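You operate a simulated robot arm through the tools that you are given. There is no shell and no other tool.

Carry out the task below with a simulated robot arm. There is one attempt and no reset: what you move stays moved.

## Task
Shut the mains lever, park the braided hose and cap the valve.
Fine: hose end in the empty holder beside the silver cap, silver cap on, wing nut tight; keep the carpet dry.

Only the result counts: the job must be done as asked and must still hold three seconds after the hand-in. Knocking over, shifting, dropping, spilling or breaking anything else fails it. Lids that push on must go on centred and level and be pressed home; caps that screw on are set level and turned clockwise until they are tight.

## Robot
A 6-joint arm with a fingered hand, fixed in place. Base frame: the origin is at the foot of the arm, x ahead of it, y to its left, z up. Units: cm, degrees, N and s.
It reaches about 134.6 cm from its shoulder. Its first joint turns from -149.0 to 149.0 degrees. Payload 3.5 kg.
The tool frame sits at the grasp point between the pads (the TCP): z along the fingers, y along the line on which they close. The tips reach 2.6 cm beyond it. The gripper opens to 13.2 cm. The gripper's body begins 7.3 cm behind the TCP. The gripper is a hand of 4 fingers: y runs from the thumb to the fingers, the wrist lies at [0, 0, -23.4] in the tool frame, and closing takes about 1.5 s.
Orientation is that of the tool frame in the base frame, as [roll, pitch, yaw] about the fixed x, y, z axes, in that order (R = Rz(yaw) Ry(pitch) Rx(roll)). With the fingers straight down and closing along the base's y, the tool's x points along the base's -x, its y along +y and its z along -z.

## Interface
- The arm moves only by the tool drive_tool. Its argument "motion" is a list of rows, each a list of 6 numbers: the shift along the tool's x, y, z in units of 300 mm (1.0 is 300 mm), then the turn, a rotation vector about the tool's x, y, z in units of 120 degrees (1.0 is 120 degrees). In form: [[dx, dy, dz, rx, ry, rz], ...]. A call has 1 to 20 rows; each row is the pose to reach, as a shift and turn from the pose commanded when the call began, along the tool's axes at that moment. "claw" is the opening in per cent of the stroke, from 0 (shut) to 100 (fully open), set as the call begins (left out, the last holds). A call with a number of a shift or a turn outside -1 to 1 is refused whole. Each row takes 0.2 s and may step no farther than 5 cm and 8.6 degrees from the row before; otherwise, or with a gripper value out of range, the whole call is refused. Where a pose cannot be reached the arm comes as near as it can. A force on the tool above 90 N (or 10 N above the force at the start of the call, whichever is more), or a blocked arm, ends the call early, and 0.2 s more pass. The fingers move at their own pace (about 7.2 cm/s each) and stop on an object; they squeeze with about 27 N. The grip force told is the motor's: it shows also when the fingers shut on nothing. Time passes only in rows, and 0.2 s behind the last, so rows that repeat a pose let the fingers close. The reply holds the time, the measured pose of the TCP, the force on the tool along the base axes, the opening and the grip force, in the units named above and with some noise, with the torque about the TCP (base axes, N m) and any sound that the robot's microphone picked up.
- Cameras (640 x 400 px; columns grow to the right, rows downward): "scene" is fixed at [39.68, -50.08, 129.18]; the picture's right is [0.99, -0.10, 0.00], its down [-0.07, -0.65, -0.76] and it looks along [0.08, 0.75, -0.65] (base axes); focal length 321 px, centre (320, 200). "wrist" rides on the gripper at [6.8, 0.2, -9.7] in the tool frame; the picture's right is [-0.03, 1.00, 0.00], its down [-0.82, -0.02, -0.58] and it looks along [-0.58, -0.01, 0.82] (tool axes); focal length 270 px, centre (320, 200). There is no depth. A picture from a camera that has moved, and an enlarged one, comes with that camera's place and axes in the base frame and with its lens.
- capture(camera): a new picture of that camera. No time passes.
- slide_trunk(by): slides the trunk up (or, below 0, down) by that many cm; the arm rides with it, the base frame stays. It gives what a move gives, with no picture.
- move_fingers(finger1, finger2, finger3, thumb_bend): sets how far each is bent, from 0 (flat) to 100 (curled in); at 30 the hand is open as for a grip, at 70 the pads meet at the TCP. One left out holds its place. A second passes; each finger stops where it meets its share of the squeeze, and holds until it gets a number again. A gripper value or a shape takes the hand back. It gives what a move gives, with no picture; readings hold the bend of each and the force on the fingers (four entries, about 0 where the hand has none), thumb and palm.
- hand_shape(shape): the hand has 4 fingers and takes this shape, open, in about a second: jaw (thumb against the fingers, like two jaws); tri (thumb and two fingers); tip (a fingertip pinch); poke (one finger out to press); point (the index stretched); flat (the hand flat); cup (the hand cupped); fist (a fist). The gripper value then closes the fingers along that shape, each until it touches; the sizes above hold for jaw. It gives what a move gives, with no picture.
- zoom(camera, box): a new picture of the part [left, top, right, bottom] of that camera's present view, enlarged. No time passes.
- hand_in(): hands the job in; it is judged then, once.

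Places have to be worked out from the pictures, the camera data and where the tool is seen. Open the gripper and draw the arm clear of the work before you hand the job in, unless the task says otherwise.

The tools are called by a JSON object that holds its "fn" and its "kwargs". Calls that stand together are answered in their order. drive_tool: Moves the arm, as the interface text tells. Its arguments: {"type":"object","properties":{"motion":{"type":"array","items":{"type":"array","items":{"type":"number"}}},"claw":{"type":"number"}},"required":["motion"]} The other tools are called the same way: slide_trunk (by) slides the trunk up or down; hand_shape (shape) gives the hand a shape; move_fingers (finger1, finger2, finger3, thumb_bend) moves the fingers one by one; capture (camera) takes a picture; zoom (camera, box) takes an enlarged picture of a part of a camera's view; hand_in () hands the job in.

At the start:

```text
t: 0.0
ee_pos: [50.8, 38.9, 94.1]
orientation: [179.8, 0.0, 179.9]
ft_force: [1.2, -0.3, 0.8]
ft_torque: [0.03, 0.06, 0.0]
gripper_width: 13.2
grip_force: 0.1
shape: jaw
bend: [30.0, 30.0, 30.0, 30.0]
finger forces: [0.0, 0.0, 0.0, 0.0, 0.1, 0.0]
trunk travel left (down, up): [-84.0, 13.0]
```

scene: 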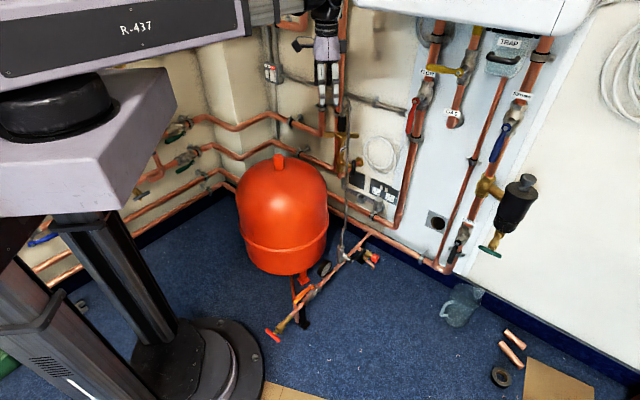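
wrist: 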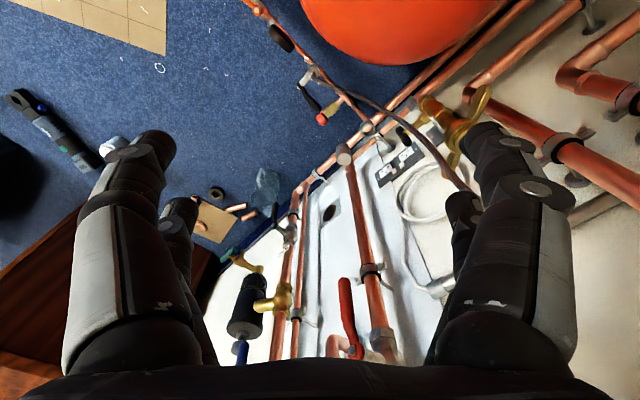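

The scene shows a boiler corner with an orange expansion vessel, copper pipes, several lever valves and a braided hose. I'll zoom in to identify the mains lever, the hose, the holder, the silver cap and the wing nut.

{"fn": "zoom", "kwargs": {"camera": "scene", "box": [240, 0, 440, 125]}}

{"fn": "zoom", "kwargs": {"camera": "scene", "box": [400, 0, 600, 125]}}

{"fn": "zoom", "kwargs": {"camera": "scene", "box": [400, 125, 600, 250]}}

{"fn": "zoom", "kwargs": {"camera": "scene", "box": [250, 220, 450, 345]}}

{"fn": "zoom", "kwargs": {"camera": "scene", "box": [280, 90, 440, 190]}}

{"fn": "zoom", "kwargs": {"camera": "scene", "box": [100, 90, 260, 220]}}

```text
3.20 times, centred on (340, 62) of scene
camera zoom: at [39.68, -50.08, 129.18], right [0.99, -0.1, 0.0], down [-0.07, -0.65, -0.76], along [0.08, 0.75, -0.65], focal length 1026 px, centre (256, 640)
```

zoom: 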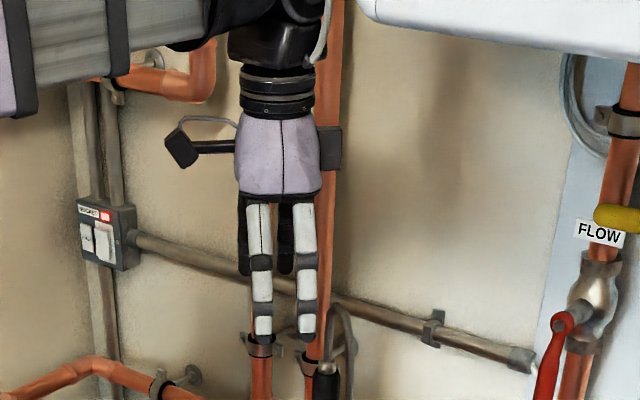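

```text
3.20 times, centred on (500, 62) of scene
camera zoom: at [39.68, -50.08, 129.18], right [0.99, -0.1, 0.0], down [-0.07, -0.65, -0.76], along [0.08, 0.75, -0.65], focal length 1026 px, centre (-256, 640)
```

zoom: 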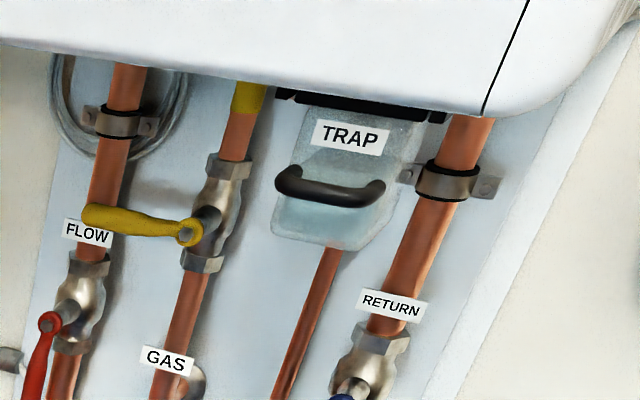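

```text
3.20 times, centred on (500, 188) of scene
camera zoom: at [39.68, -50.08, 129.18], right [0.99, -0.1, 0.0], down [-0.07, -0.65, -0.76], along [0.08, 0.75, -0.65], focal length 1026 px, centre (-256, 240)
```

zoom: 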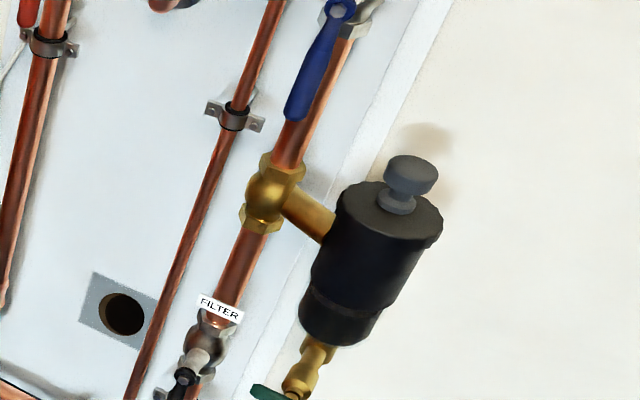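

```text
3.20 times, centred on (350, 282) of scene
camera zoom: at [39.68, -50.08, 129.18], right [0.99, -0.1, 0.0], down [-0.07, -0.65, -0.76], along [0.08, 0.75, -0.65], focal length 1026 px, centre (224, -64)
```

zoom: 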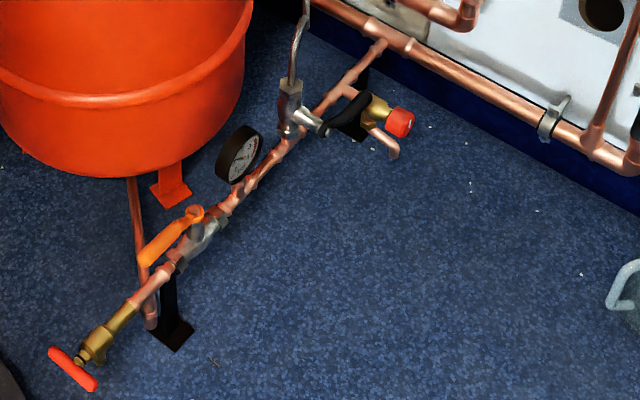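

```text
4.00 times, centred on (360, 140) of scene
camera zoom: at [39.68, -50.08, 129.18], right [0.99, -0.1, 0.0], down [-0.07, -0.65, -0.76], along [0.08, 0.75, -0.65], focal length 1283 px, centre (160, 440)
```

zoom: 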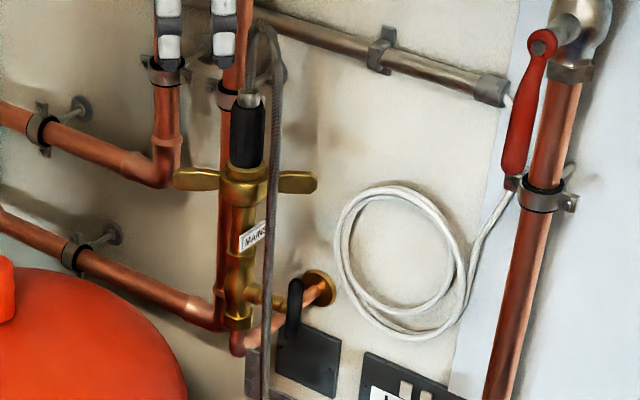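

```text
3.08 times, centred on (180, 155) of scene
camera zoom: at [39.68, -50.08, 129.18], right [0.99, -0.1, 0.0], down [-0.07, -0.65, -0.76], along [0.08, 0.75, -0.65], focal length 987 px, centre (751, 338)
```

zoom: 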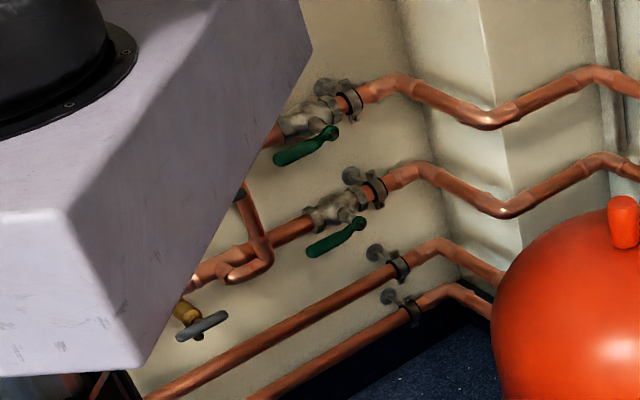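

The MAINS-labelled valve with the brass wing nut and a black lever holds the hose end. I'll look closer at it and at the holders below.

{"fn": "zoom", "kwargs": {"camera": "scene", "box": [320, 155, 416, 215]}}

{"fn": "zoom", "kwargs": {"camera": "scene", "box": [310, 90, 390, 140]}}

{"fn": "zoom", "kwargs": {"camera": "scene", "box": [320, 135, 384, 175]}}

{"fn": "zoom", "kwargs": {"camera": "scene", "box": [420, 270, 540, 390]}}

{"fn": "zoom", "kwargs": {"camera": "wrist", "box": [290, 60, 490, 185]}}

{"fn": "zoom", "kwargs": {"camera": "wrist", "box": [320, 120, 470, 300]}}

```text
6.67 times, centred on (368, 185) of scene
camera zoom: at [39.68, -50.08, 129.18], right [0.99, -0.1, 0.0], down [-0.07, -0.65, -0.76], along [0.08, 0.75, -0.65], focal length 2138 px, centre (0, 300)
```

zoom: 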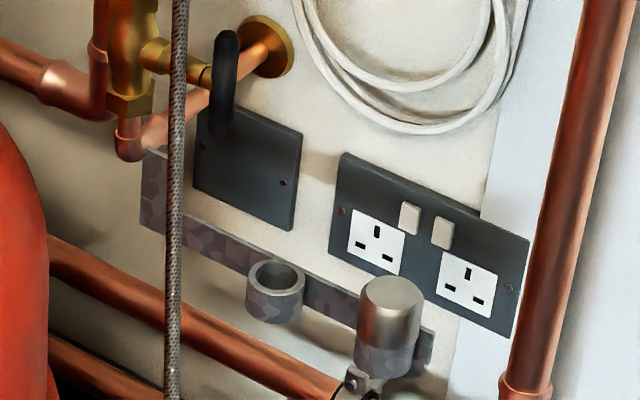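

```text
8.00 times, centred on (350, 115) of scene
camera zoom: at [39.68, -50.08, 129.18], right [0.99, -0.1, 0.0], down [-0.07, -0.65, -0.76], along [0.08, 0.75, -0.65], focal length 2566 px, centre (80, 880)
```

zoom: 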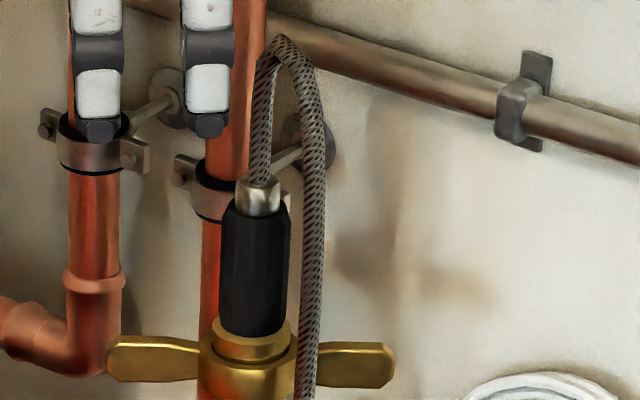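

```text
10.00 times, centred on (352, 155) of scene
camera zoom: at [39.68, -50.08, 129.18], right [0.99, -0.1, 0.0], down [-0.07, -0.65, -0.76], along [0.08, 0.75, -0.65], focal length 3208 px, centre (0, 650)
```

zoom: 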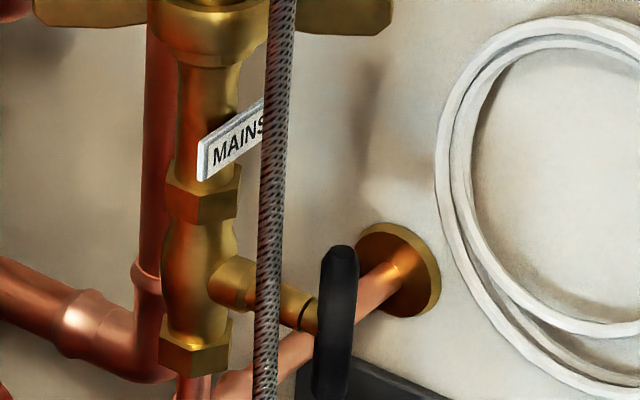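

```text
3.33 times, centred on (480, 330) of scene
camera zoom: at [39.68, -50.08, 129.18], right [0.99, -0.1, 0.0], down [-0.07, -0.65, -0.76], along [0.08, 0.75, -0.65], focal length 1069 px, centre (-213, -233)
```

zoom: 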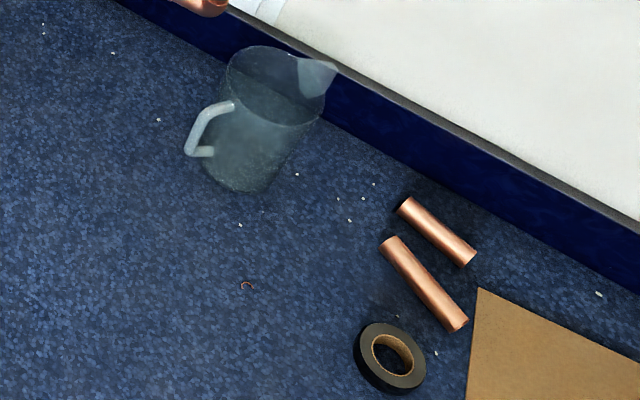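

```text
3.20 times, centred on (390, 122) of wrist
camera zoom: at [43.94, 39.07, 103.9], right [0.03, 1.0, 0.0], down [0.82, -0.02, 0.58], along [0.58, -0.01, -0.82], focal length 865 px, centre (96, 448)
```

zoom: 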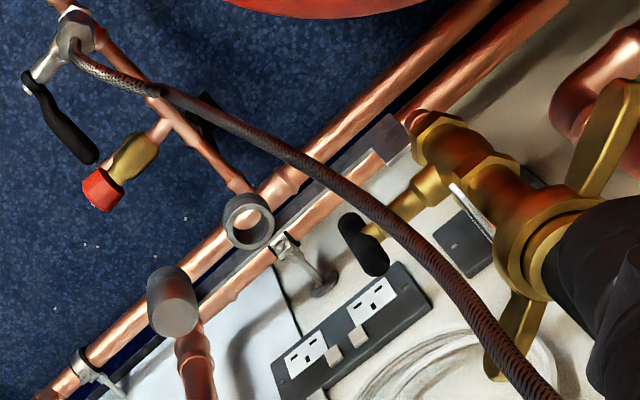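

```text
2.22 times, centred on (395, 210) of wrist
camera zoom: at [43.94, 39.07, 103.9], right [0.03, 1.0, 0.0], down [0.82, -0.02, 0.58], along [0.58, -0.01, -0.82], focal length 601 px, centre (153, 178)
```

zoom: 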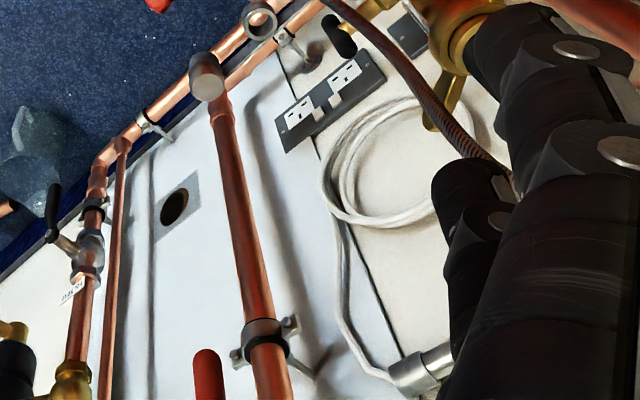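

The wing nut is at about (59, 59, 67) and the black lever at about (64, 54, 55), standing vertical from z 50 to 59. The empty ring is at about (67, 50, 43) and the silver cap at (73, 44.5, 46). The wall runs at about -45° yaw. I'll back off and turn the hand 45° so the wrist camera faces the wall.

{"fn": "drive_tool", "kwargs": {"motion": [[0.07, -0.005, 0.033, 0, 0, -0.0625], [0.14, -0.01, 0.066, 0, 0, -0.125], [0.21, -0.015, 0.1, 0, 0, -0.1875], [0.28, -0.02, 0.133, 0, 0, -0.25], [0.35, -0.025, 0.166, 0, 0, -0.3125], [0.427, -0.03, 0.2, 0, 0, -0.375]]}}

{"fn": "capture", "kwargs": {"camera": "wrist"}}

{"fn": "capture", "kwargs": {"camera": "scene"}}

```text
t: 1.4
ee_pos: [37.76, 37.88, 94.03]
orientation: [180.0, 0.1, -134.9]
ft_force: [0.5, -0.6, -0.3]
ft_torque: [-0.02, 0.03, -0.01]
gripper_width: 13.19
grip_force: 0.0
shape: jaw
bend: [30.0, 30.0, 30.0, 30.0]
finger forces: [0.0, 0.0, 0.0, 0.0, 0.0, 0.0]
out of reach, approached as far as the arm can: row 1, 2, 3, 4, 5, 6
trunk travel left (down, up): [-84.0, 13.0]
```

```text
taken
camera wrist: at [32.85, 33.12, 103.9], right [-0.69, 0.72, 0.0], down [0.59, 0.56, 0.58], along [0.42, 0.4, -0.82], focal length 270 px, centre (320, 200)
```

wrist: 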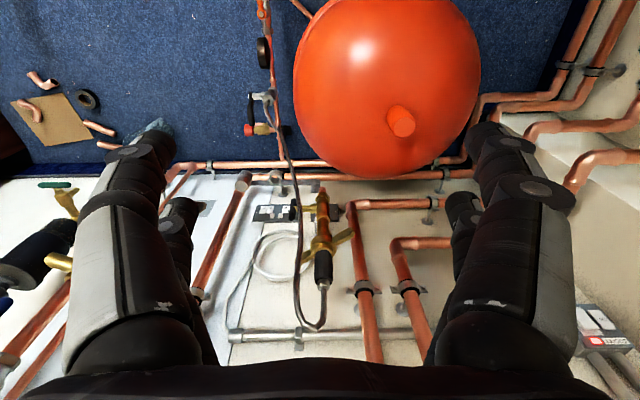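

```text
taken
```

scene: 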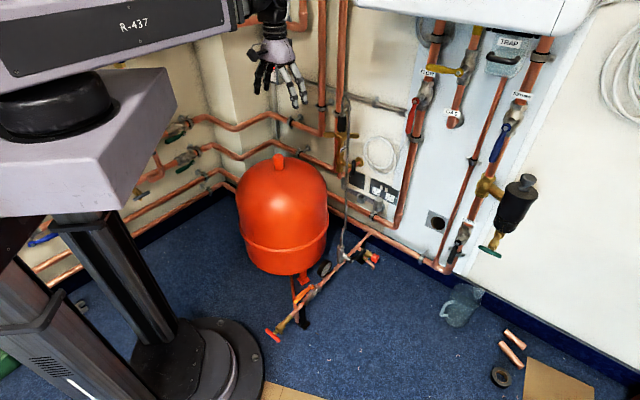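

The arm couldn't go lower at this trunk height, so I'll slide the trunk down 18 cm. The vessel top is at about z 60, so this stays above it. Then I'll look at the valve from the front.

{"fn": "slide_trunk", "kwargs": {"by": -18}}

{"fn": "capture", "kwargs": {"camera": "wrist"}}

{"fn": "zoom", "kwargs": {"camera": "wrist", "box": [220, 170, 420, 370]}}

{"fn": "capture", "kwargs": {"camera": "scene"}}

```text
t: 3.4
ee_pos: [37.9, 37.77, 76.28]
orientation: [180.0, 0.2, -135.0]
ft_force: [0.8, 0.5, 0.3]
ft_torque: [-0.01, -0.02, -0.01]
gripper_width: 13.18
grip_force: 0.1
shape: jaw
bend: [30.0, 30.0, 30.0, 30.0]
finger forces: [0.1, 0.0, 0.1, 0.0, 0.1, 0.0]
trunk travel left (down, up): [-66.0, 31.0]
```

```text
taken
camera wrist: at [32.89, 33.14, 85.9], right [-0.69, 0.72, 0.0], down [0.59, 0.56, 0.58], along [0.42, 0.4, -0.82], focal length 270 px, centre (320, 200)
```

wrist: 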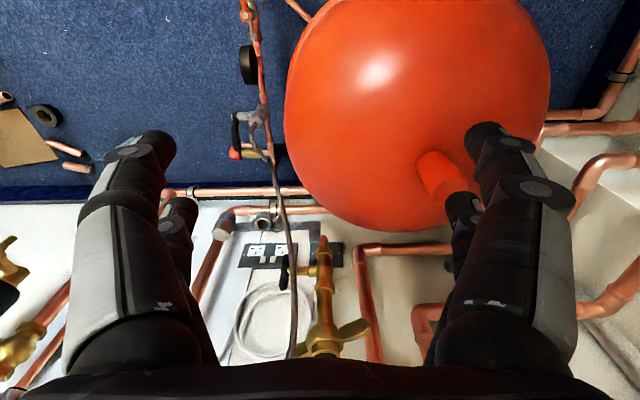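

```text
2.00 times, centred on (320, 270) of wrist
camera zoom: at [32.89, 33.14, 85.9], right [-0.69, 0.72, 0.0], down [0.59, 0.56, 0.58], along [0.42, 0.4, -0.82], focal length 541 px, centre (320, 60)
```

zoom: 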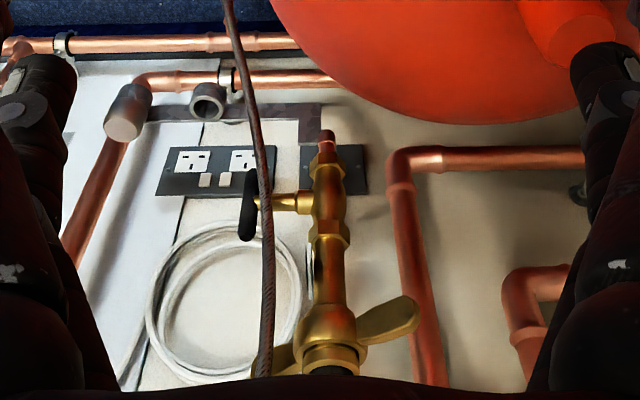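

```text
taken
```

scene: 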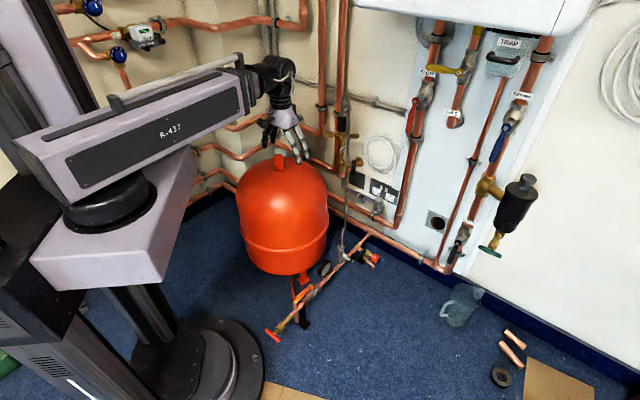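

The hand is clear above the vessel. I'll tilt the fingers toward the wall by 40° so the camera looks almost horizontally at the valve.

{"fn": "drive_tool", "kwargs": {"motion": [[0, 0, 0, 0, -0.0667, 0], [0, 0, 0, 0, -0.1333, 0], [0, 0, 0, 0, -0.2, 0], [0, 0, 0, 0, -0.2667, 0], [0, 0, 0, 0, -0.3333, 0]]}}

{"fn": "capture", "kwargs": {"camera": "wrist"}}

{"fn": "zoom", "kwargs": {"camera": "wrist", "box": [200, 60, 440, 260]}}

{"fn": "capture", "kwargs": {"camera": "scene"}}

```text
t: 4.6
ee_pos: [46.48, 48.47, 81.67]
orientation: [179.9, 39.9, -135.1]
ft_force: [0.0, -0.1, 0.2]
ft_torque: [0.02, 0.0, 0.02]
gripper_width: 13.2
grip_force: 0.1
shape: jaw
bend: [30.0, 30.0, 30.0, 30.0]
finger forces: [0.1, 0.0, 0.0, 0.0, 0.1, 0.0]
out of reach, approached as far as the arm can: row 1, 2, 3, 4, 5
trunk travel left (down, up): [-66.0, 31.0]
```

```text
taken
camera wrist: at [38.23, 40.52, 84.71], right [-0.69, 0.72, 0.02], down [0.2, 0.17, 0.97], along [0.69, 0.67, -0.26], focal length 270 px, centre (320, 200)
```

wrist: 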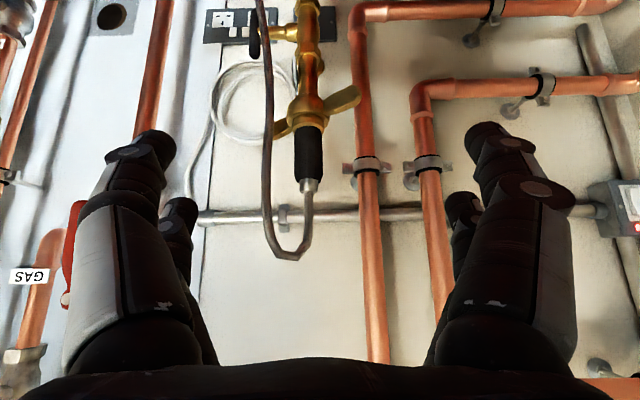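

```text
2.00 times, centred on (320, 160) of wrist
camera zoom: at [38.23, 40.52, 84.71], right [-0.69, 0.72, 0.02], down [0.2, 0.17, 0.97], along [0.69, 0.67, -0.26], focal length 541 px, centre (320, 280)
```

zoom: 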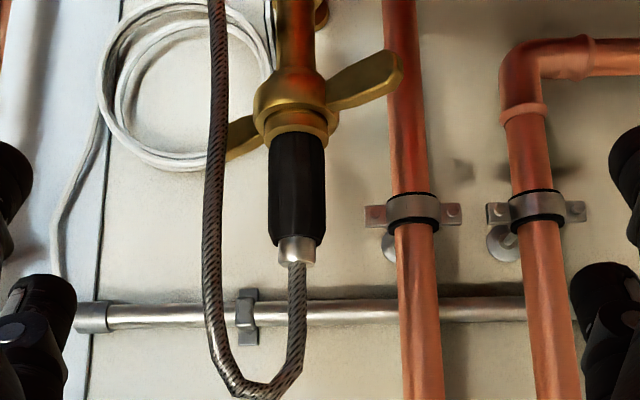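

```text
taken
```

scene: 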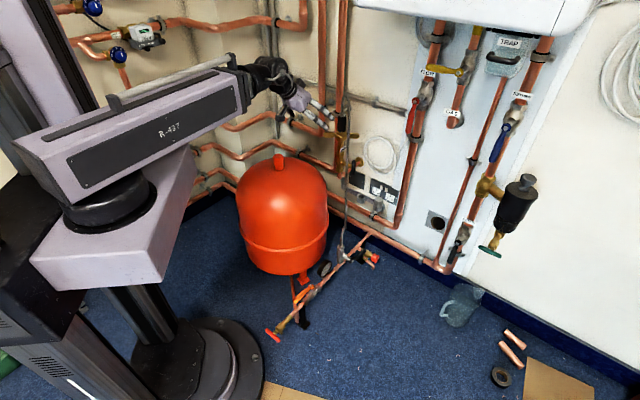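

The camera now looks at the wing nut from the front, upside down. The wings point roughly along ±x with tips about 7 cm out. I'll shift right along the wall and lower the trunk for a close view of the lever, holders and cap.

{"fn": "drive_tool", "kwargs": {"motion": [[0, -0.1, 0, 0, 0, 0], [0, -0.2, 0, 0, 0, 0], [0, -0.3, 0, 0, 0, 0], [0, -0.4, 0, 0, 0, 0]]}}

{"fn": "slide_trunk", "kwargs": {"by": -18}}

{"fn": "capture", "kwargs": {"camera": "wrist"}}

{"fn": "capture", "kwargs": {"camera": "scene"}}

```text
t: 5.6
ee_pos: [54.79, 39.8, 81.64]
orientation: [-180.0, 40.1, -135.1]
ft_force: [-0.1, 0.5, -0.6]
ft_torque: [-0.01, 0.0, -0.04]
gripper_width: 13.16
grip_force: 0.0
shape: jaw
bend: [30.0, 30.0, 30.0, 30.0]
finger forces: [0.0, 0.0, 0.1, 0.1, 0.0, 0.1]
out of reach, approached as far as the arm can: row 1, 2, 3
trunk travel left (down, up): [-66.0, 31.0]
```

```text
t: 7.6
ee_pos: [54.67, 39.84, 63.53]
orientation: [179.9, 40.1, -135.1]
ft_force: [-0.1, 0.1, -0.1]
ft_torque: [0.02, -0.01, 0.0]
gripper_width: 13.18
grip_force: 0.1
shape: jaw
bend: [30.0, 30.0, 30.0, 30.0]
finger forces: [0.0, 0.0, 0.1, 0.0, 0.1, 0.0]
trunk travel left (down, up): [-48.0, 49.0]
```

```text
taken
camera wrist: at [46.6, 31.85, 66.72], right [-0.69, 0.72, 0.02], down [0.19, 0.16, 0.97], along [0.69, 0.67, -0.25], focal length 270 px, centre (320, 200)
```

wrist: 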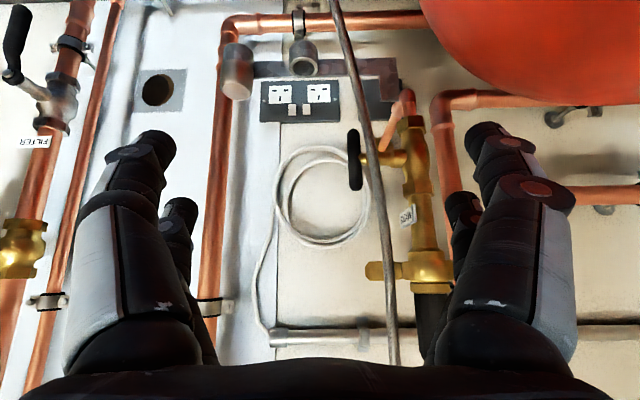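

```text
taken
```

scene: 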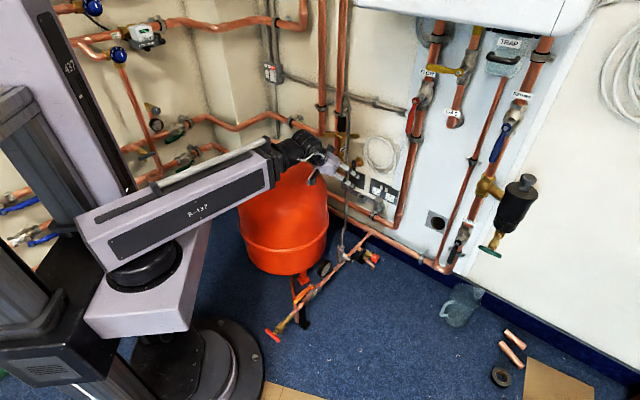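

{"fn": "zoom", "kwargs": {"camera": "wrist", "box": [296, 90, 456, 190]}}

{"fn": "zoom", "kwargs": {"camera": "wrist", "box": [200, 20, 360, 120]}}

{"fn": "zoom", "kwargs": {"camera": "wrist", "box": [340, 180, 500, 300]}}

```text
4.00 times, centred on (376, 140) of wrist
camera zoom: at [46.6, 31.85, 66.72], right [-0.69, 0.72, 0.02], down [0.19, 0.16, 0.97], along [0.69, 0.67, -0.25], focal length 1081 px, centre (96, 440)
```

zoom: 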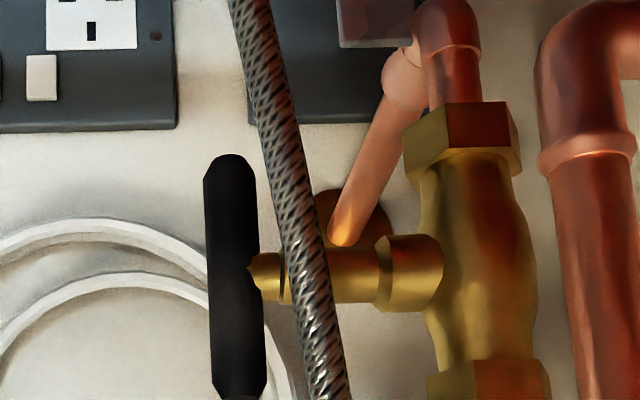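

```text
4.00 times, centred on (280, 70) of wrist
camera zoom: at [46.6, 31.85, 66.72], right [-0.69, 0.72, 0.02], down [0.19, 0.16, 0.97], along [0.69, 0.67, -0.25], focal length 1081 px, centre (480, 720)
```

zoom: 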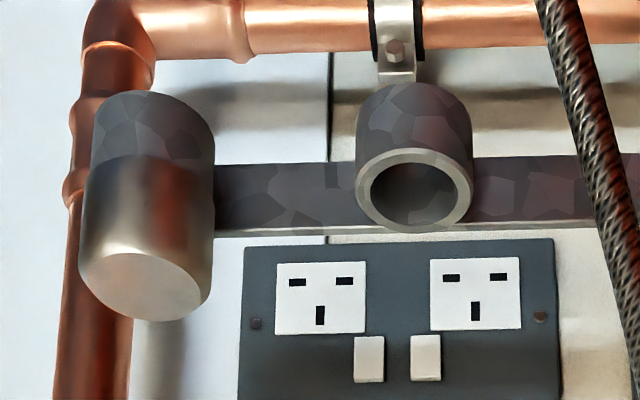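

```text
3.33 times, centred on (420, 240) of wrist
camera zoom: at [46.6, 31.85, 66.72], right [-0.69, 0.72, 0.02], down [0.19, 0.16, 0.97], along [0.69, 0.67, -0.25], focal length 901 px, centre (-13, 67)
```

zoom: 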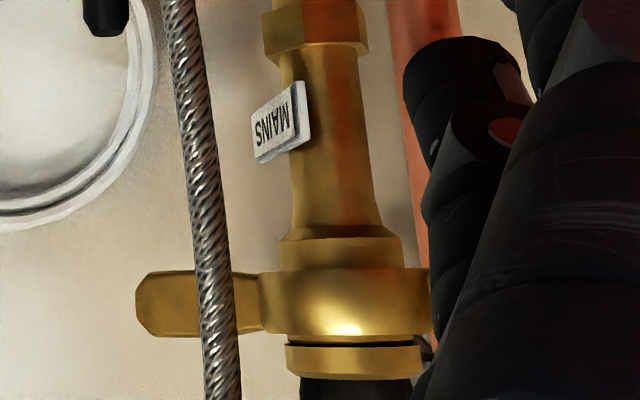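

The lever is a symmetric bar on a stem parallel to the wall, upright and in line with the pipe, which means open. I'll turn it clockwise (seen from the stem end) by pushing its top half toward the wall. I'll take the poke shape and look at where the finger sits.

{"fn": "hand_shape", "kwargs": {"shape": "poke"}}

{"fn": "capture", "kwargs": {"camera": "wrist"}}

{"fn": "zoom", "kwargs": {"camera": "scene", "box": [280, 110, 440, 210]}}

```text
t: 8.5
ee_pos: [54.72, 39.83, 63.58]
orientation: [180.0, 40.1, -135.1]
ft_force: [0.2, -0.1, 0.3]
ft_torque: [0.0, 0.01, 0.01]
gripper_width: 0.01
grip_force: 0.1
shape: poke
bend: [100.0, 100.0, 100.0, 34.0]
finger forces: [0.1, 0.0, 0.0, 0.0, 0.1, 0.0]
trunk travel left (down, up): [-48.0, 49.0]
```

```text
taken
camera wrist: at [46.6, 31.85, 66.72], right [-0.69, 0.72, 0.02], down [0.19, 0.16, 0.97], along [0.69, 0.67, -0.25], focal length 270 px, centre (320, 200)
```

wrist: 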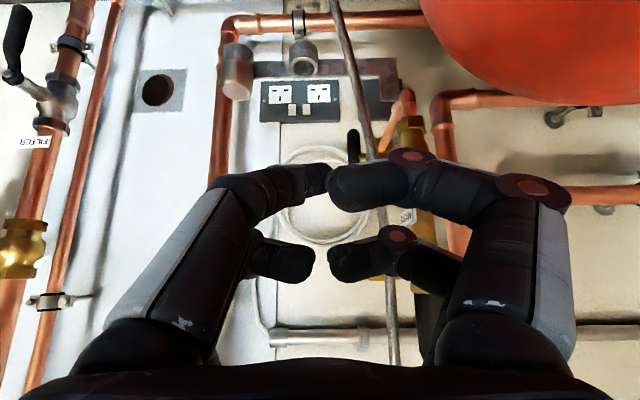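

```text
4.00 times, centred on (360, 160) of scene
camera zoom: at [39.68, -50.08, 129.18], right [0.99, -0.1, 0.0], down [-0.07, -0.65, -0.76], along [0.08, 0.75, -0.65], focal length 1283 px, centre (160, 360)
```

zoom: 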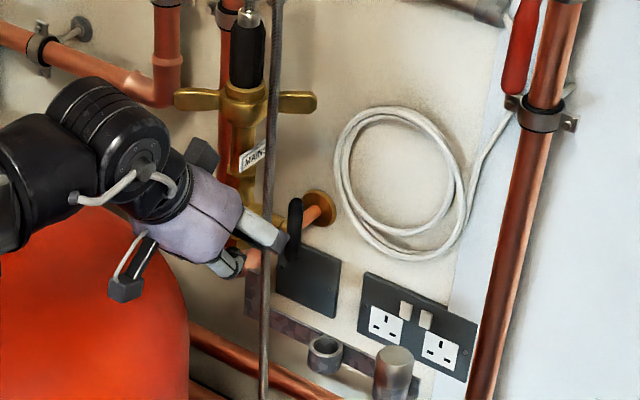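

In the poke shape no finger sticks out clearly. I'll try the point shape instead.

{"fn": "hand_shape", "kwargs": {"shape": "point"}}

{"fn": "capture", "kwargs": {"camera": "wrist"}}

{"fn": "zoom", "kwargs": {"camera": "scene", "box": [300, 120, 396, 180]}}

```text
t: 9.4
ee_pos: [54.76, 39.8, 63.61]
orientation: [180.0, 40.1, -134.9]
ft_force: [-0.8, -0.5, -0.1]
ft_torque: [-0.01, -0.03, 0.0]
gripper_width: 0.0
grip_force: 0.0
shape: point
bend: [24.0, 99.0, 100.0, 39.0]
finger forces: [0.0, 0.0, 0.0, 0.0, 0.0, 0.1]
trunk travel left (down, up): [-48.0, 49.0]
```

```text
taken
camera wrist: at [46.6, 31.85, 66.72], right [-0.69, 0.72, 0.02], down [0.19, 0.16, 0.97], along [0.69, 0.67, -0.25], focal length 270 px, centre (320, 200)
```

wrist: 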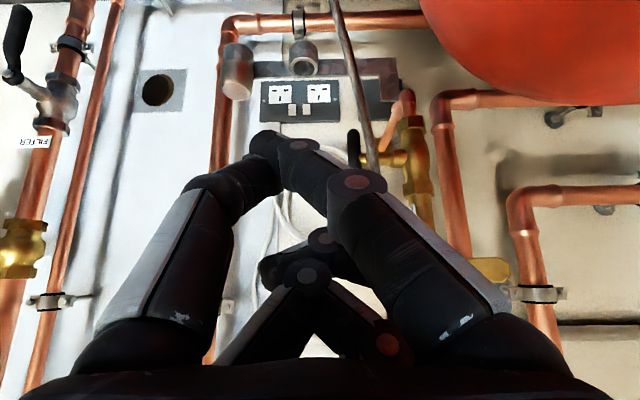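

```text
6.67 times, centred on (348, 150) of scene
camera zoom: at [39.68, -50.08, 129.18], right [0.99, -0.1, 0.0], down [-0.07, -0.65, -0.76], along [0.08, 0.75, -0.65], focal length 2138 px, centre (133, 533)
```

zoom: 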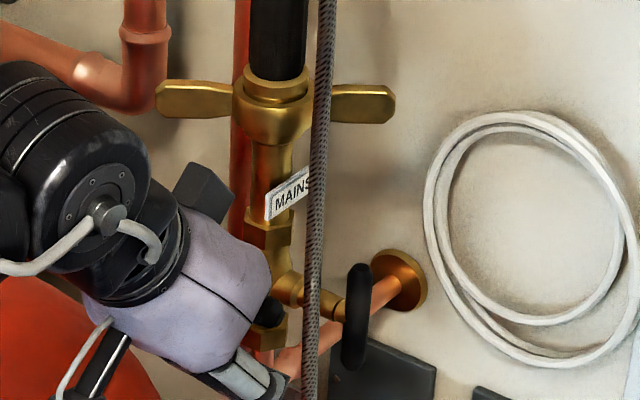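

The hose hangs about 4 cm in front of the lever, so pushing from the room side would catch it. Instead I'll come in from the lever's free end (the right), pinch the bar across its middle like a T-handle and roll the hand. First I'll go back to jaw, level the tilt and move out to the right.

{"fn": "hand_shape", "kwargs": {"shape": "jaw"}}

{"fn": "drive_tool", "kwargs": {"motion": [[-0.052, -0.063, -0.03, 0, 0.0667, 0], [-0.104, -0.126, -0.059, 0, 0.1333, 0], [-0.155, -0.19, -0.089, 0, 0.2, 0], [-0.207, -0.253, -0.118, 0, 0.2667, 0], [-0.259, -0.316, -0.148, 0, 0.3333, 0]]}}

```text
t: 10.3
ee_pos: [54.66, 39.69, 63.58]
orientation: [179.9, 40.1, -135.0]
ft_force: [-0.6, -0.7, 0.2]
ft_torque: [0.02, 0.03, 0.02]
gripper_width: 13.17
grip_force: 0.0
shape: jaw
bend: [30.0, 30.0, 30.0, 30.0]
finger forces: [0.1, 0.0, 0.0, 0.0, 0.0, 0.1]
trunk travel left (down, up): [-48.0, 49.0]
```

```text
t: 11.5
ee_pos: [63.39, 35.03, 58.13]
orientation: [180.0, 0.0, -135.0]
ft_force: [0.0, -0.2, -0.3]
ft_torque: [0.05, -0.01, 0.0]
gripper_width: 13.2
grip_force: 0.1
shape: jaw
bend: [30.0, 30.0, 30.0, 30.0]
finger forces: [0.0, 0.0, 0.1, 0.1, 0.0, 0.1]
out of reach, approached as far as the arm can: row 1, 2, 3, 4, 5
trunk travel left (down, up): [-48.0, 49.0]
```

I now see that the wrist height is fixed relative to the trunk: the arm moves in a plane and the trunk gives z. I'll swing the hand to point left along the wall (tool z = (-0.71, 0.71, 0), tool x up), well out in the room.

{"fn": "drive_tool", "kwargs": {"claw": 30, "motion": [[0.0703, 0.0223, -0.0051, -0.0385, 0.0385, 0.0385], [0.1344, 0.0484, -0.0201, -0.077, 0.077, 0.077], [0.1913, 0.0769, -0.045, -0.1155, 0.1155, 0.1155], [0.2399, 0.1065, -0.079, -0.154, 0.154, 0.154], [0.2796, 0.1358, -0.1217, -0.1925, 0.1925, 0.1925], [0.3098, 0.1633, -0.172, -0.231, 0.231, 0.231], [0.3302, 0.1877, -0.2292, -0.2694, 0.2694, 0.2694], [0.3403, 0.2076, -0.292, -0.3079, 0.3079, 0.3079], [0.3405, 0.2219, -0.3593, -0.3464, 0.3464, 0.3464], [0.3306, 0.2294, -0.4297, -0.3849, 0.3849, 0.3849], [0.3113, 0.2291, -0.5019, -0.4234, 0.4234, 0.4234], [0.2831, 0.2203, -0.5744, -0.4619, 0.4619, 0.4619], [0.2466, 0.2022, -0.6458, -0.5004, 0.5004, 0.5004], [0.2029, 0.1743, -0.7148, -0.5389, 0.5389, 0.5389], [0.153, 0.1365, -0.78, -0.5774, 0.5774, 0.5774]]}}

{"fn": "capture", "kwargs": {"camera": "wrist"}}

{"fn": "capture", "kwargs": {"camera": "scene"}}

```text
t: 14.7
ee_pos: [56.52, 38.86, 81.53]
orientation: [-12.6, -90.0, -34.3]
ft_force: [0.6, -0.1, 0.1]
ft_torque: [0.0, -0.01, -0.03]
gripper_width: 3.98
grip_force: 0.1
shape: jaw
bend: [73.0, 73.0, 73.0, 70.0]
finger forces: [0.0, 0.0, 0.1, 0.0, 0.0, 0.1]
out of reach, approached as far as the arm can: row 6, 7, 8, 9, 10, 11, 12, 13, 14, 15
trunk travel left (down, up): [-48.0, 49.0]
```

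```text
taken
camera wrist: at [63.34, 31.92, 88.47], right [0.73, 0.68, -0.03], down [0.38, -0.44, -0.82], along [-0.57, 0.59, -0.58], focal length 270 px, centre (320, 200)
```

wrist: 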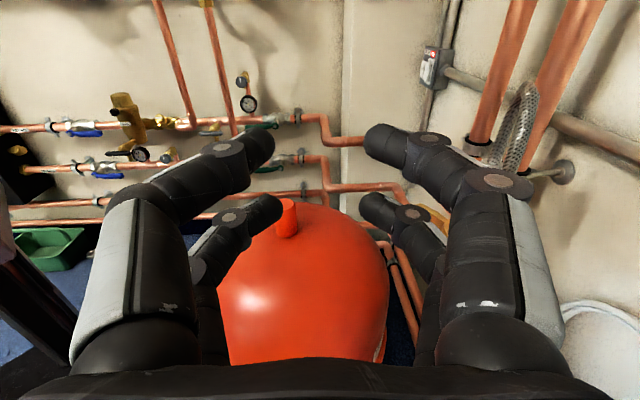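

```text
taken
```

scene: 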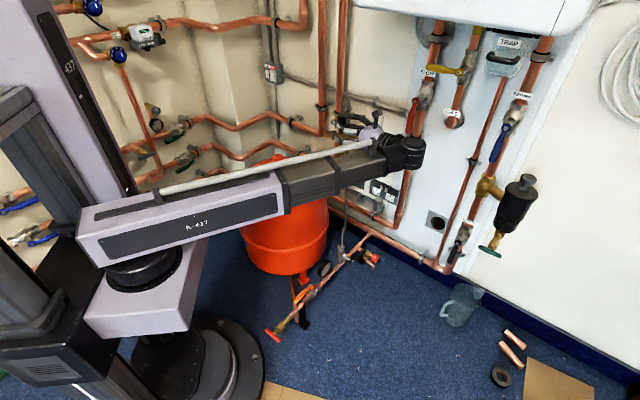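

The hand is horizontal and pointing left along the wall, about 2° off. I'll lower the trunk by 26.8 so the TCP comes to the lever hub height, z ≈ 54.7.

{"fn": "slide_trunk", "kwargs": {"by": -26.8}}

{"fn": "capture", "kwargs": {"camera": "wrist"}}

{"fn": "capture", "kwargs": {"camera": "scene"}}

```text
t: 17.4
ee_pos: [56.52, 38.85, 54.63]
orientation: [62.0, -89.9, -109.0]
ft_force: [0.6, -0.9, 0.2]
ft_torque: [-0.01, 0.02, 0.01]
gripper_width: 3.97
grip_force: 0.0
shape: jaw
bend: [73.0, 73.0, 73.0, 70.0]
finger forces: [0.0, 0.0, 0.0, 0.0, 0.0, 0.1]
trunk travel left (down, up): [-21.2, 75.8]
```

```text
taken
camera wrist: at [63.29, 31.92, 61.65], right [0.73, 0.68, -0.02], down [0.38, -0.43, -0.82], along [-0.57, 0.59, -0.58], focal length 270 px, centre (320, 200)
```

wrist: 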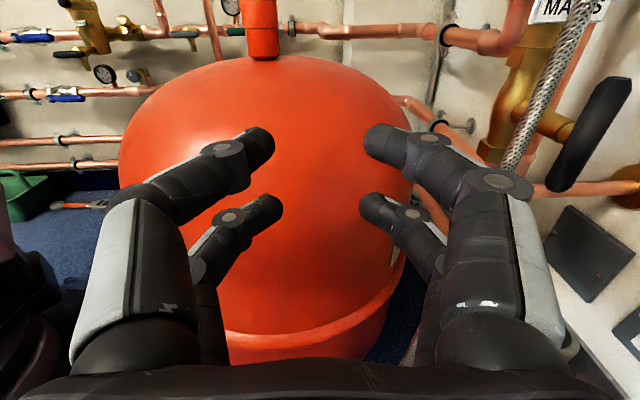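

```text
taken
```

scene: 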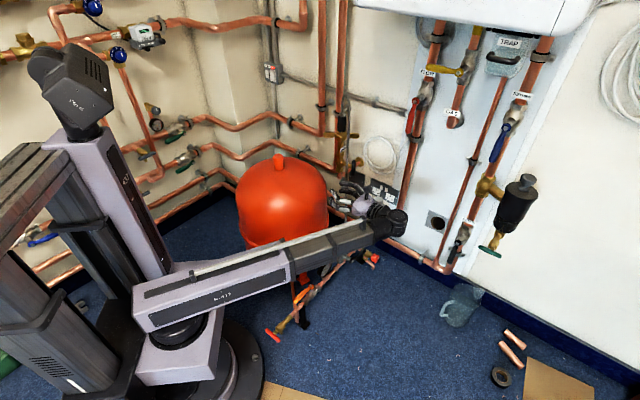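

The lever hub is at about (64.2, 54.4, 54.9). The FLOW pipe behind limits the hand, so I'll come in along a bent path with the hand's rear kept slightly toward the room, stopping short of the lever to look.

{"fn": "drive_tool", "kwargs": {"claw": 25, "motion": [[0, 0.096, -0.025, -0.0043, 0, 0], [0, 0.192, -0.05, -0.0087, 0, 0], [0, 0.288, -0.074, -0.013, 0, 0], [0, 0.371, -0.043, -0.0173, 0, 0], [0, 0.455, -0.013, -0.0217, 0, 0], [0, 0.538, 0.018, -0.026, 0, 0]]}}

{"fn": "capture", "kwargs": {"camera": "wrist"}}

{"fn": "zoom", "kwargs": {"camera": "scene", "box": [300, 100, 460, 250]}}

```text
t: 18.8
ee_pos: [67.88, 50.08, 54.75]
orientation: [47.3, -90.0, -97.5]
ft_force: [-0.6, 0.3, 0.1]
ft_torque: [0.01, 0.01, 0.0]
gripper_width: 3.32
grip_force: 0.1
shape: jaw
bend: [73.0, 73.0, 73.0, 70.0]
finger forces: [0.0, 0.1, 0.0, 0.0, 0.1, 0.0]
trunk travel left (down, up): [-21.2, 75.8]
```

```text
taken
camera wrist: at [74.32, 42.9, 61.66], right [0.77, 0.64, -0.02], down [0.36, -0.45, -0.82], along [-0.53, 0.62, -0.58], focal length 270 px, centre (320, 200)
```

wrist: 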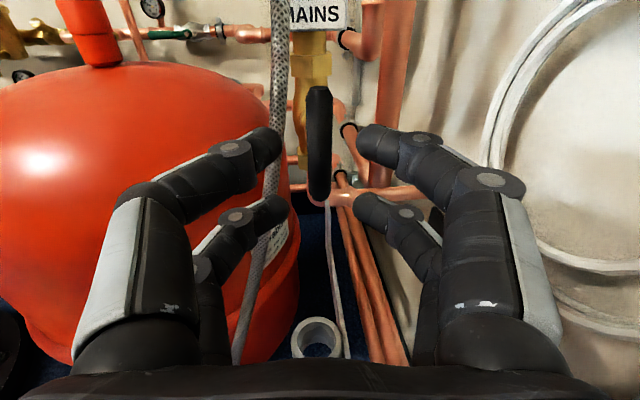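

```text
2.67 times, centred on (380, 175) of scene
camera zoom: at [39.68, -50.08, 129.18], right [0.99, -0.1, 0.0], down [-0.07, -0.65, -0.76], along [0.08, 0.75, -0.65], focal length 855 px, centre (160, 267)
```

zoom: 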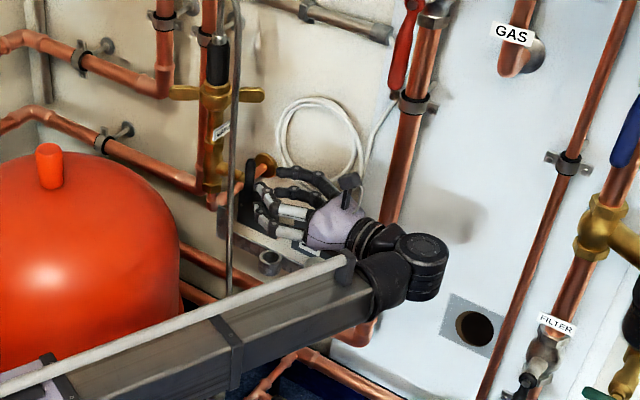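

The bar is dead centre between the fingers, about 6 cm ahead of the TCP. I'll narrow the opening a little to stay clear of the hose, then advance 5 cm.

{"fn": "drive_tool", "kwargs": {"claw": 20, "motion": [[0, 0, 0, 0, 0, 0], [0, 0, 0.05, 0, 0, 0], [0, 0, 0.1, 0, 0, 0], [0, 0, 0.165, 0, 0, 0]]}}

{"fn": "capture", "kwargs": {"camera": "wrist"}}

{"fn": "zoom", "kwargs": {"camera": "scene", "box": [300, 100, 460, 250]}}

```text
t: 19.8
ee_pos: [64.69, 54.11, 54.72]
orientation: [47.5, -89.9, -97.5]
ft_force: [-0.7, -0.1, 0.0]
ft_torque: [0.0, 0.03, -0.01]
gripper_width: 2.67
grip_force: 0.1
shape: jaw
bend: [73.0, 73.0, 73.0, 70.0]
finger forces: [0.1, 0.0, 0.1, 0.1, 0.1, 0.0]
trunk travel left (down, up): [-21.2, 75.8]
```

```text
taken
camera wrist: at [71.14, 46.77, 61.66], right [0.77, 0.64, -0.02], down [0.36, -0.45, -0.82], along [-0.54, 0.62, -0.58], focal length 270 px, centre (320, 200)
```

wrist: 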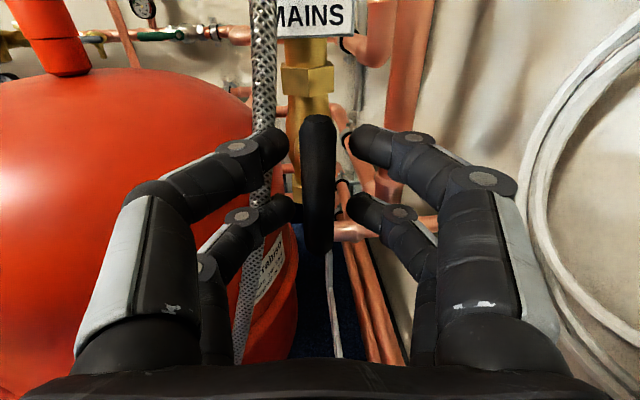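

```text
2.67 times, centred on (380, 175) of scene
camera zoom: at [39.68, -50.08, 129.18], right [0.99, -0.1, 0.0], down [-0.07, -0.65, -0.76], along [0.08, 0.75, -0.65], focal length 855 px, centre (160, 267)
```

zoom: 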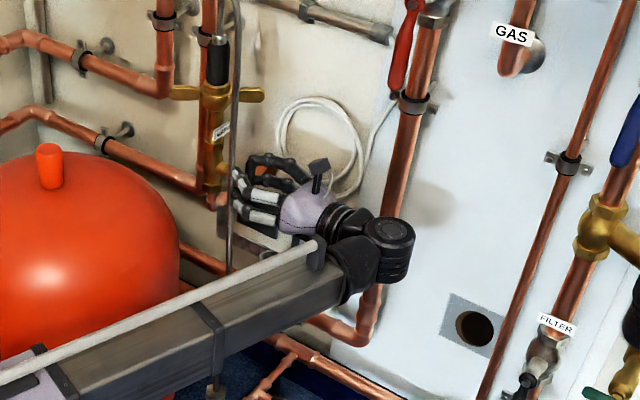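

The bar now sits between the pads about 1.3 cm past the TCP. I'll close on it.

{"fn": "drive_tool", "kwargs": {"claw": 0, "motion": [[0, 0, 0, 0, 0, 0], [0, 0, 0, 0, 0, 0], [0, 0, 0, 0, 0, 0], [0, 0, 0, 0, 0, 0], [0, 0, 0, 0, 0, 0]]}}

{"fn": "capture", "kwargs": {"camera": "wrist"}}

```text
t: 21.0
ee_pos: [64.62, 54.06, 54.74]
orientation: [59.7, -90.0, -109.7]
ft_force: [-8.8, 11.1, -0.7]
ft_torque: [0.02, 0.03, -0.01]
gripper_width: 0.89
grip_force: 27.3
shape: jaw
bend: [71.0, 71.0, 72.0, 70.0]
finger forces: [23.9, 23.7, 23.7, 0.0, 24.1, 0.1]
trunk travel left (down, up): [-21.2, 75.8]
```

```text
taken
camera wrist: at [71.11, 46.81, 61.66], right [0.77, 0.64, -0.02], down [0.36, -0.45, -0.82], along [-0.54, 0.62, -0.58], focal length 270 px, centre (320, 200)
```

wrist: 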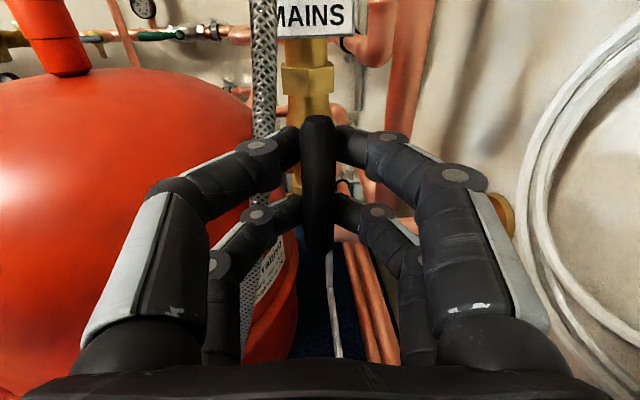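

The bar is gripped with all the pads. I'll roll about the tool axis (top toward the wall, i.e. clockwise from the lever's end) by 16° first to check the resistance.

{"fn": "drive_tool", "kwargs": {"motion": [[0, 0, 0, 0, 0, 0.0667], [0, 0, 0, 0, 0, 0.1333], [0, 0, 0, 0, 0, 0.1333]]}}

{"fn": "capture", "kwargs": {"camera": "wrist"}}

```text
t: 21.8
ee_pos: [64.76, 54.12, 54.64]
orientation: [-89.9, -74.0, 39.8]
ft_force: [-6.3, 15.7, -1.8]
ft_torque: [-0.09, -0.12, -0.02]
gripper_width: 0.85
grip_force: 26.8
shape: jaw
bend: [71.0, 71.0, 72.0, 70.0]
finger forces: [24.5, 26.9, 23.4, 0.0, 22.5, 0.1]
trunk travel left (down, up): [-21.2, 75.8]
```

```text
taken
camera wrist: at [72.57, 48.01, 61.32], right [0.73, 0.61, -0.3], down [0.18, -0.6, -0.78], along [-0.66, 0.52, -0.55], focal length 270 px, centre (320, 200)
```

wrist: 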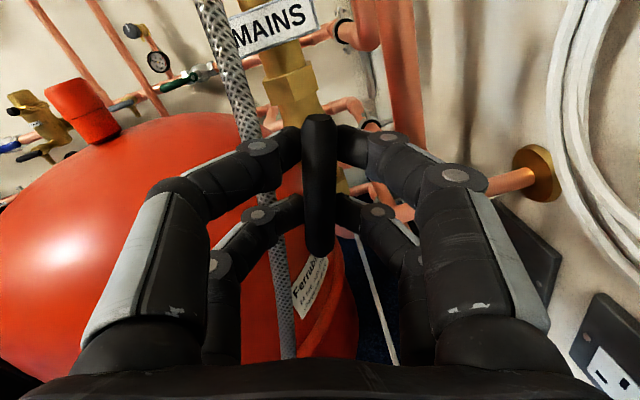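

The lever turns freely with the hand. I'll continue to the full 90°.

{"fn": "drive_tool", "kwargs": {"motion": [[0, 0, 0, 0, 0, 0.0685], [0, 0, 0, 0, 0, 0.137], [0, 0, 0, 0, 0, 0.2055], [0, 0, 0, 0, 0, 0.274], [0, 0, 0, 0, 0, 0.3425], [0, 0, 0, 0, 0, 0.411], [0, 0, 0, 0, 0, 0.4795], [0, 0, 0, 0, 0, 0.548], [0, 0, 0, 0, 0, 0.6165], [0, 0, 0, 0, 0, 0.6165]]}}

{"fn": "capture", "kwargs": {"camera": "wrist"}}

{"fn": "zoom", "kwargs": {"camera": "scene", "box": [300, 100, 460, 250]}}

```text
t: 24.0
ee_pos: [64.72, 54.08, 54.55]
orientation: [-90.1, 0.0, 40.0]
ft_force: [-5.9, 13.7, -16.7]
ft_torque: [-0.29, -0.4, 0.4]
gripper_width: 0.7
grip_force: 26.8
shape: jaw
bend: [70.0, 71.0, 72.0, 70.0]
finger forces: [26.1, 29.2, 22.5, 0.0, 19.0, 0.0]
trunk travel left (down, up): [-21.2, 75.8]
```

```text
taken
camera wrist: at [76.28, 51.14, 54.46], right [-0.02, -0.02, -1.0], down [-0.25, -0.97, 0.02], along [-0.97, 0.25, 0.01], focal length 270 px, centre (320, 200)
```

wrist: 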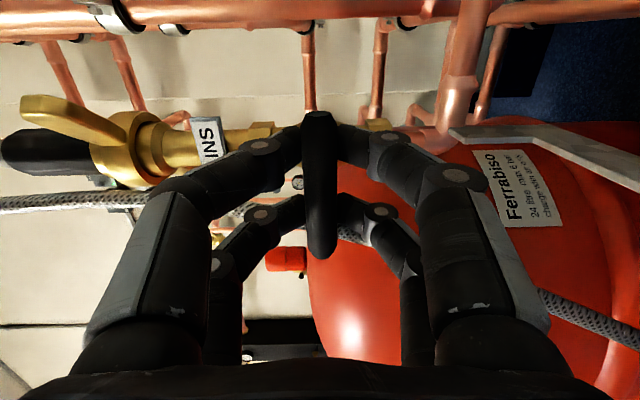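

```text
2.67 times, centred on (380, 175) of scene
camera zoom: at [39.68, -50.08, 129.18], right [0.99, -0.1, 0.0], down [-0.07, -0.65, -0.76], along [0.08, 0.75, -0.65], focal length 855 px, centre (160, 267)
```

zoom: 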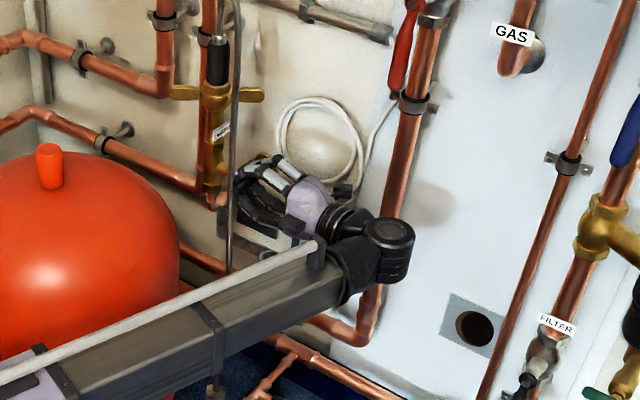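

The lever followed to 90° (horizontal). I'll nudge 4° more to feel for the end stop.

{"fn": "drive_tool", "kwargs": {"motion": [[0, 0, 0, 0, 0, 0.0333], [0, 0, 0, 0, 0, 0.0333]]}}

{"fn": "zoom", "kwargs": {"camera": "wrist", "box": [220, 60, 440, 260]}}

```text
t: 24.6
ee_pos: [64.77, 54.18, 54.63]
orientation: [-90.0, 4.0, 40.0]
ft_force: [-5.8, 14.7, -13.5]
ft_torque: [-0.03, -0.55, 0.33]
gripper_width: 0.69
grip_force: 26.9
shape: jaw
bend: [70.0, 71.0, 72.0, 70.0]
finger forces: [23.5, 29.3, 21.1, 0.0, 22.0, 0.0]
trunk travel left (down, up): [-21.2, 75.8]
```

```text
2.00 times, centred on (330, 160) of wrist
camera zoom: at [76.26, 51.12, 54.04], right [-0.07, -0.06, -1.0], down [-0.25, -0.96, 0.08], along [-0.96, 0.26, 0.05], focal length 541 px, centre (300, 280)
```

zoom: 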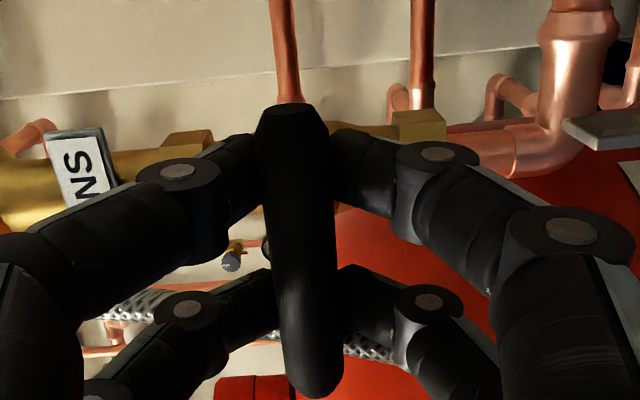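

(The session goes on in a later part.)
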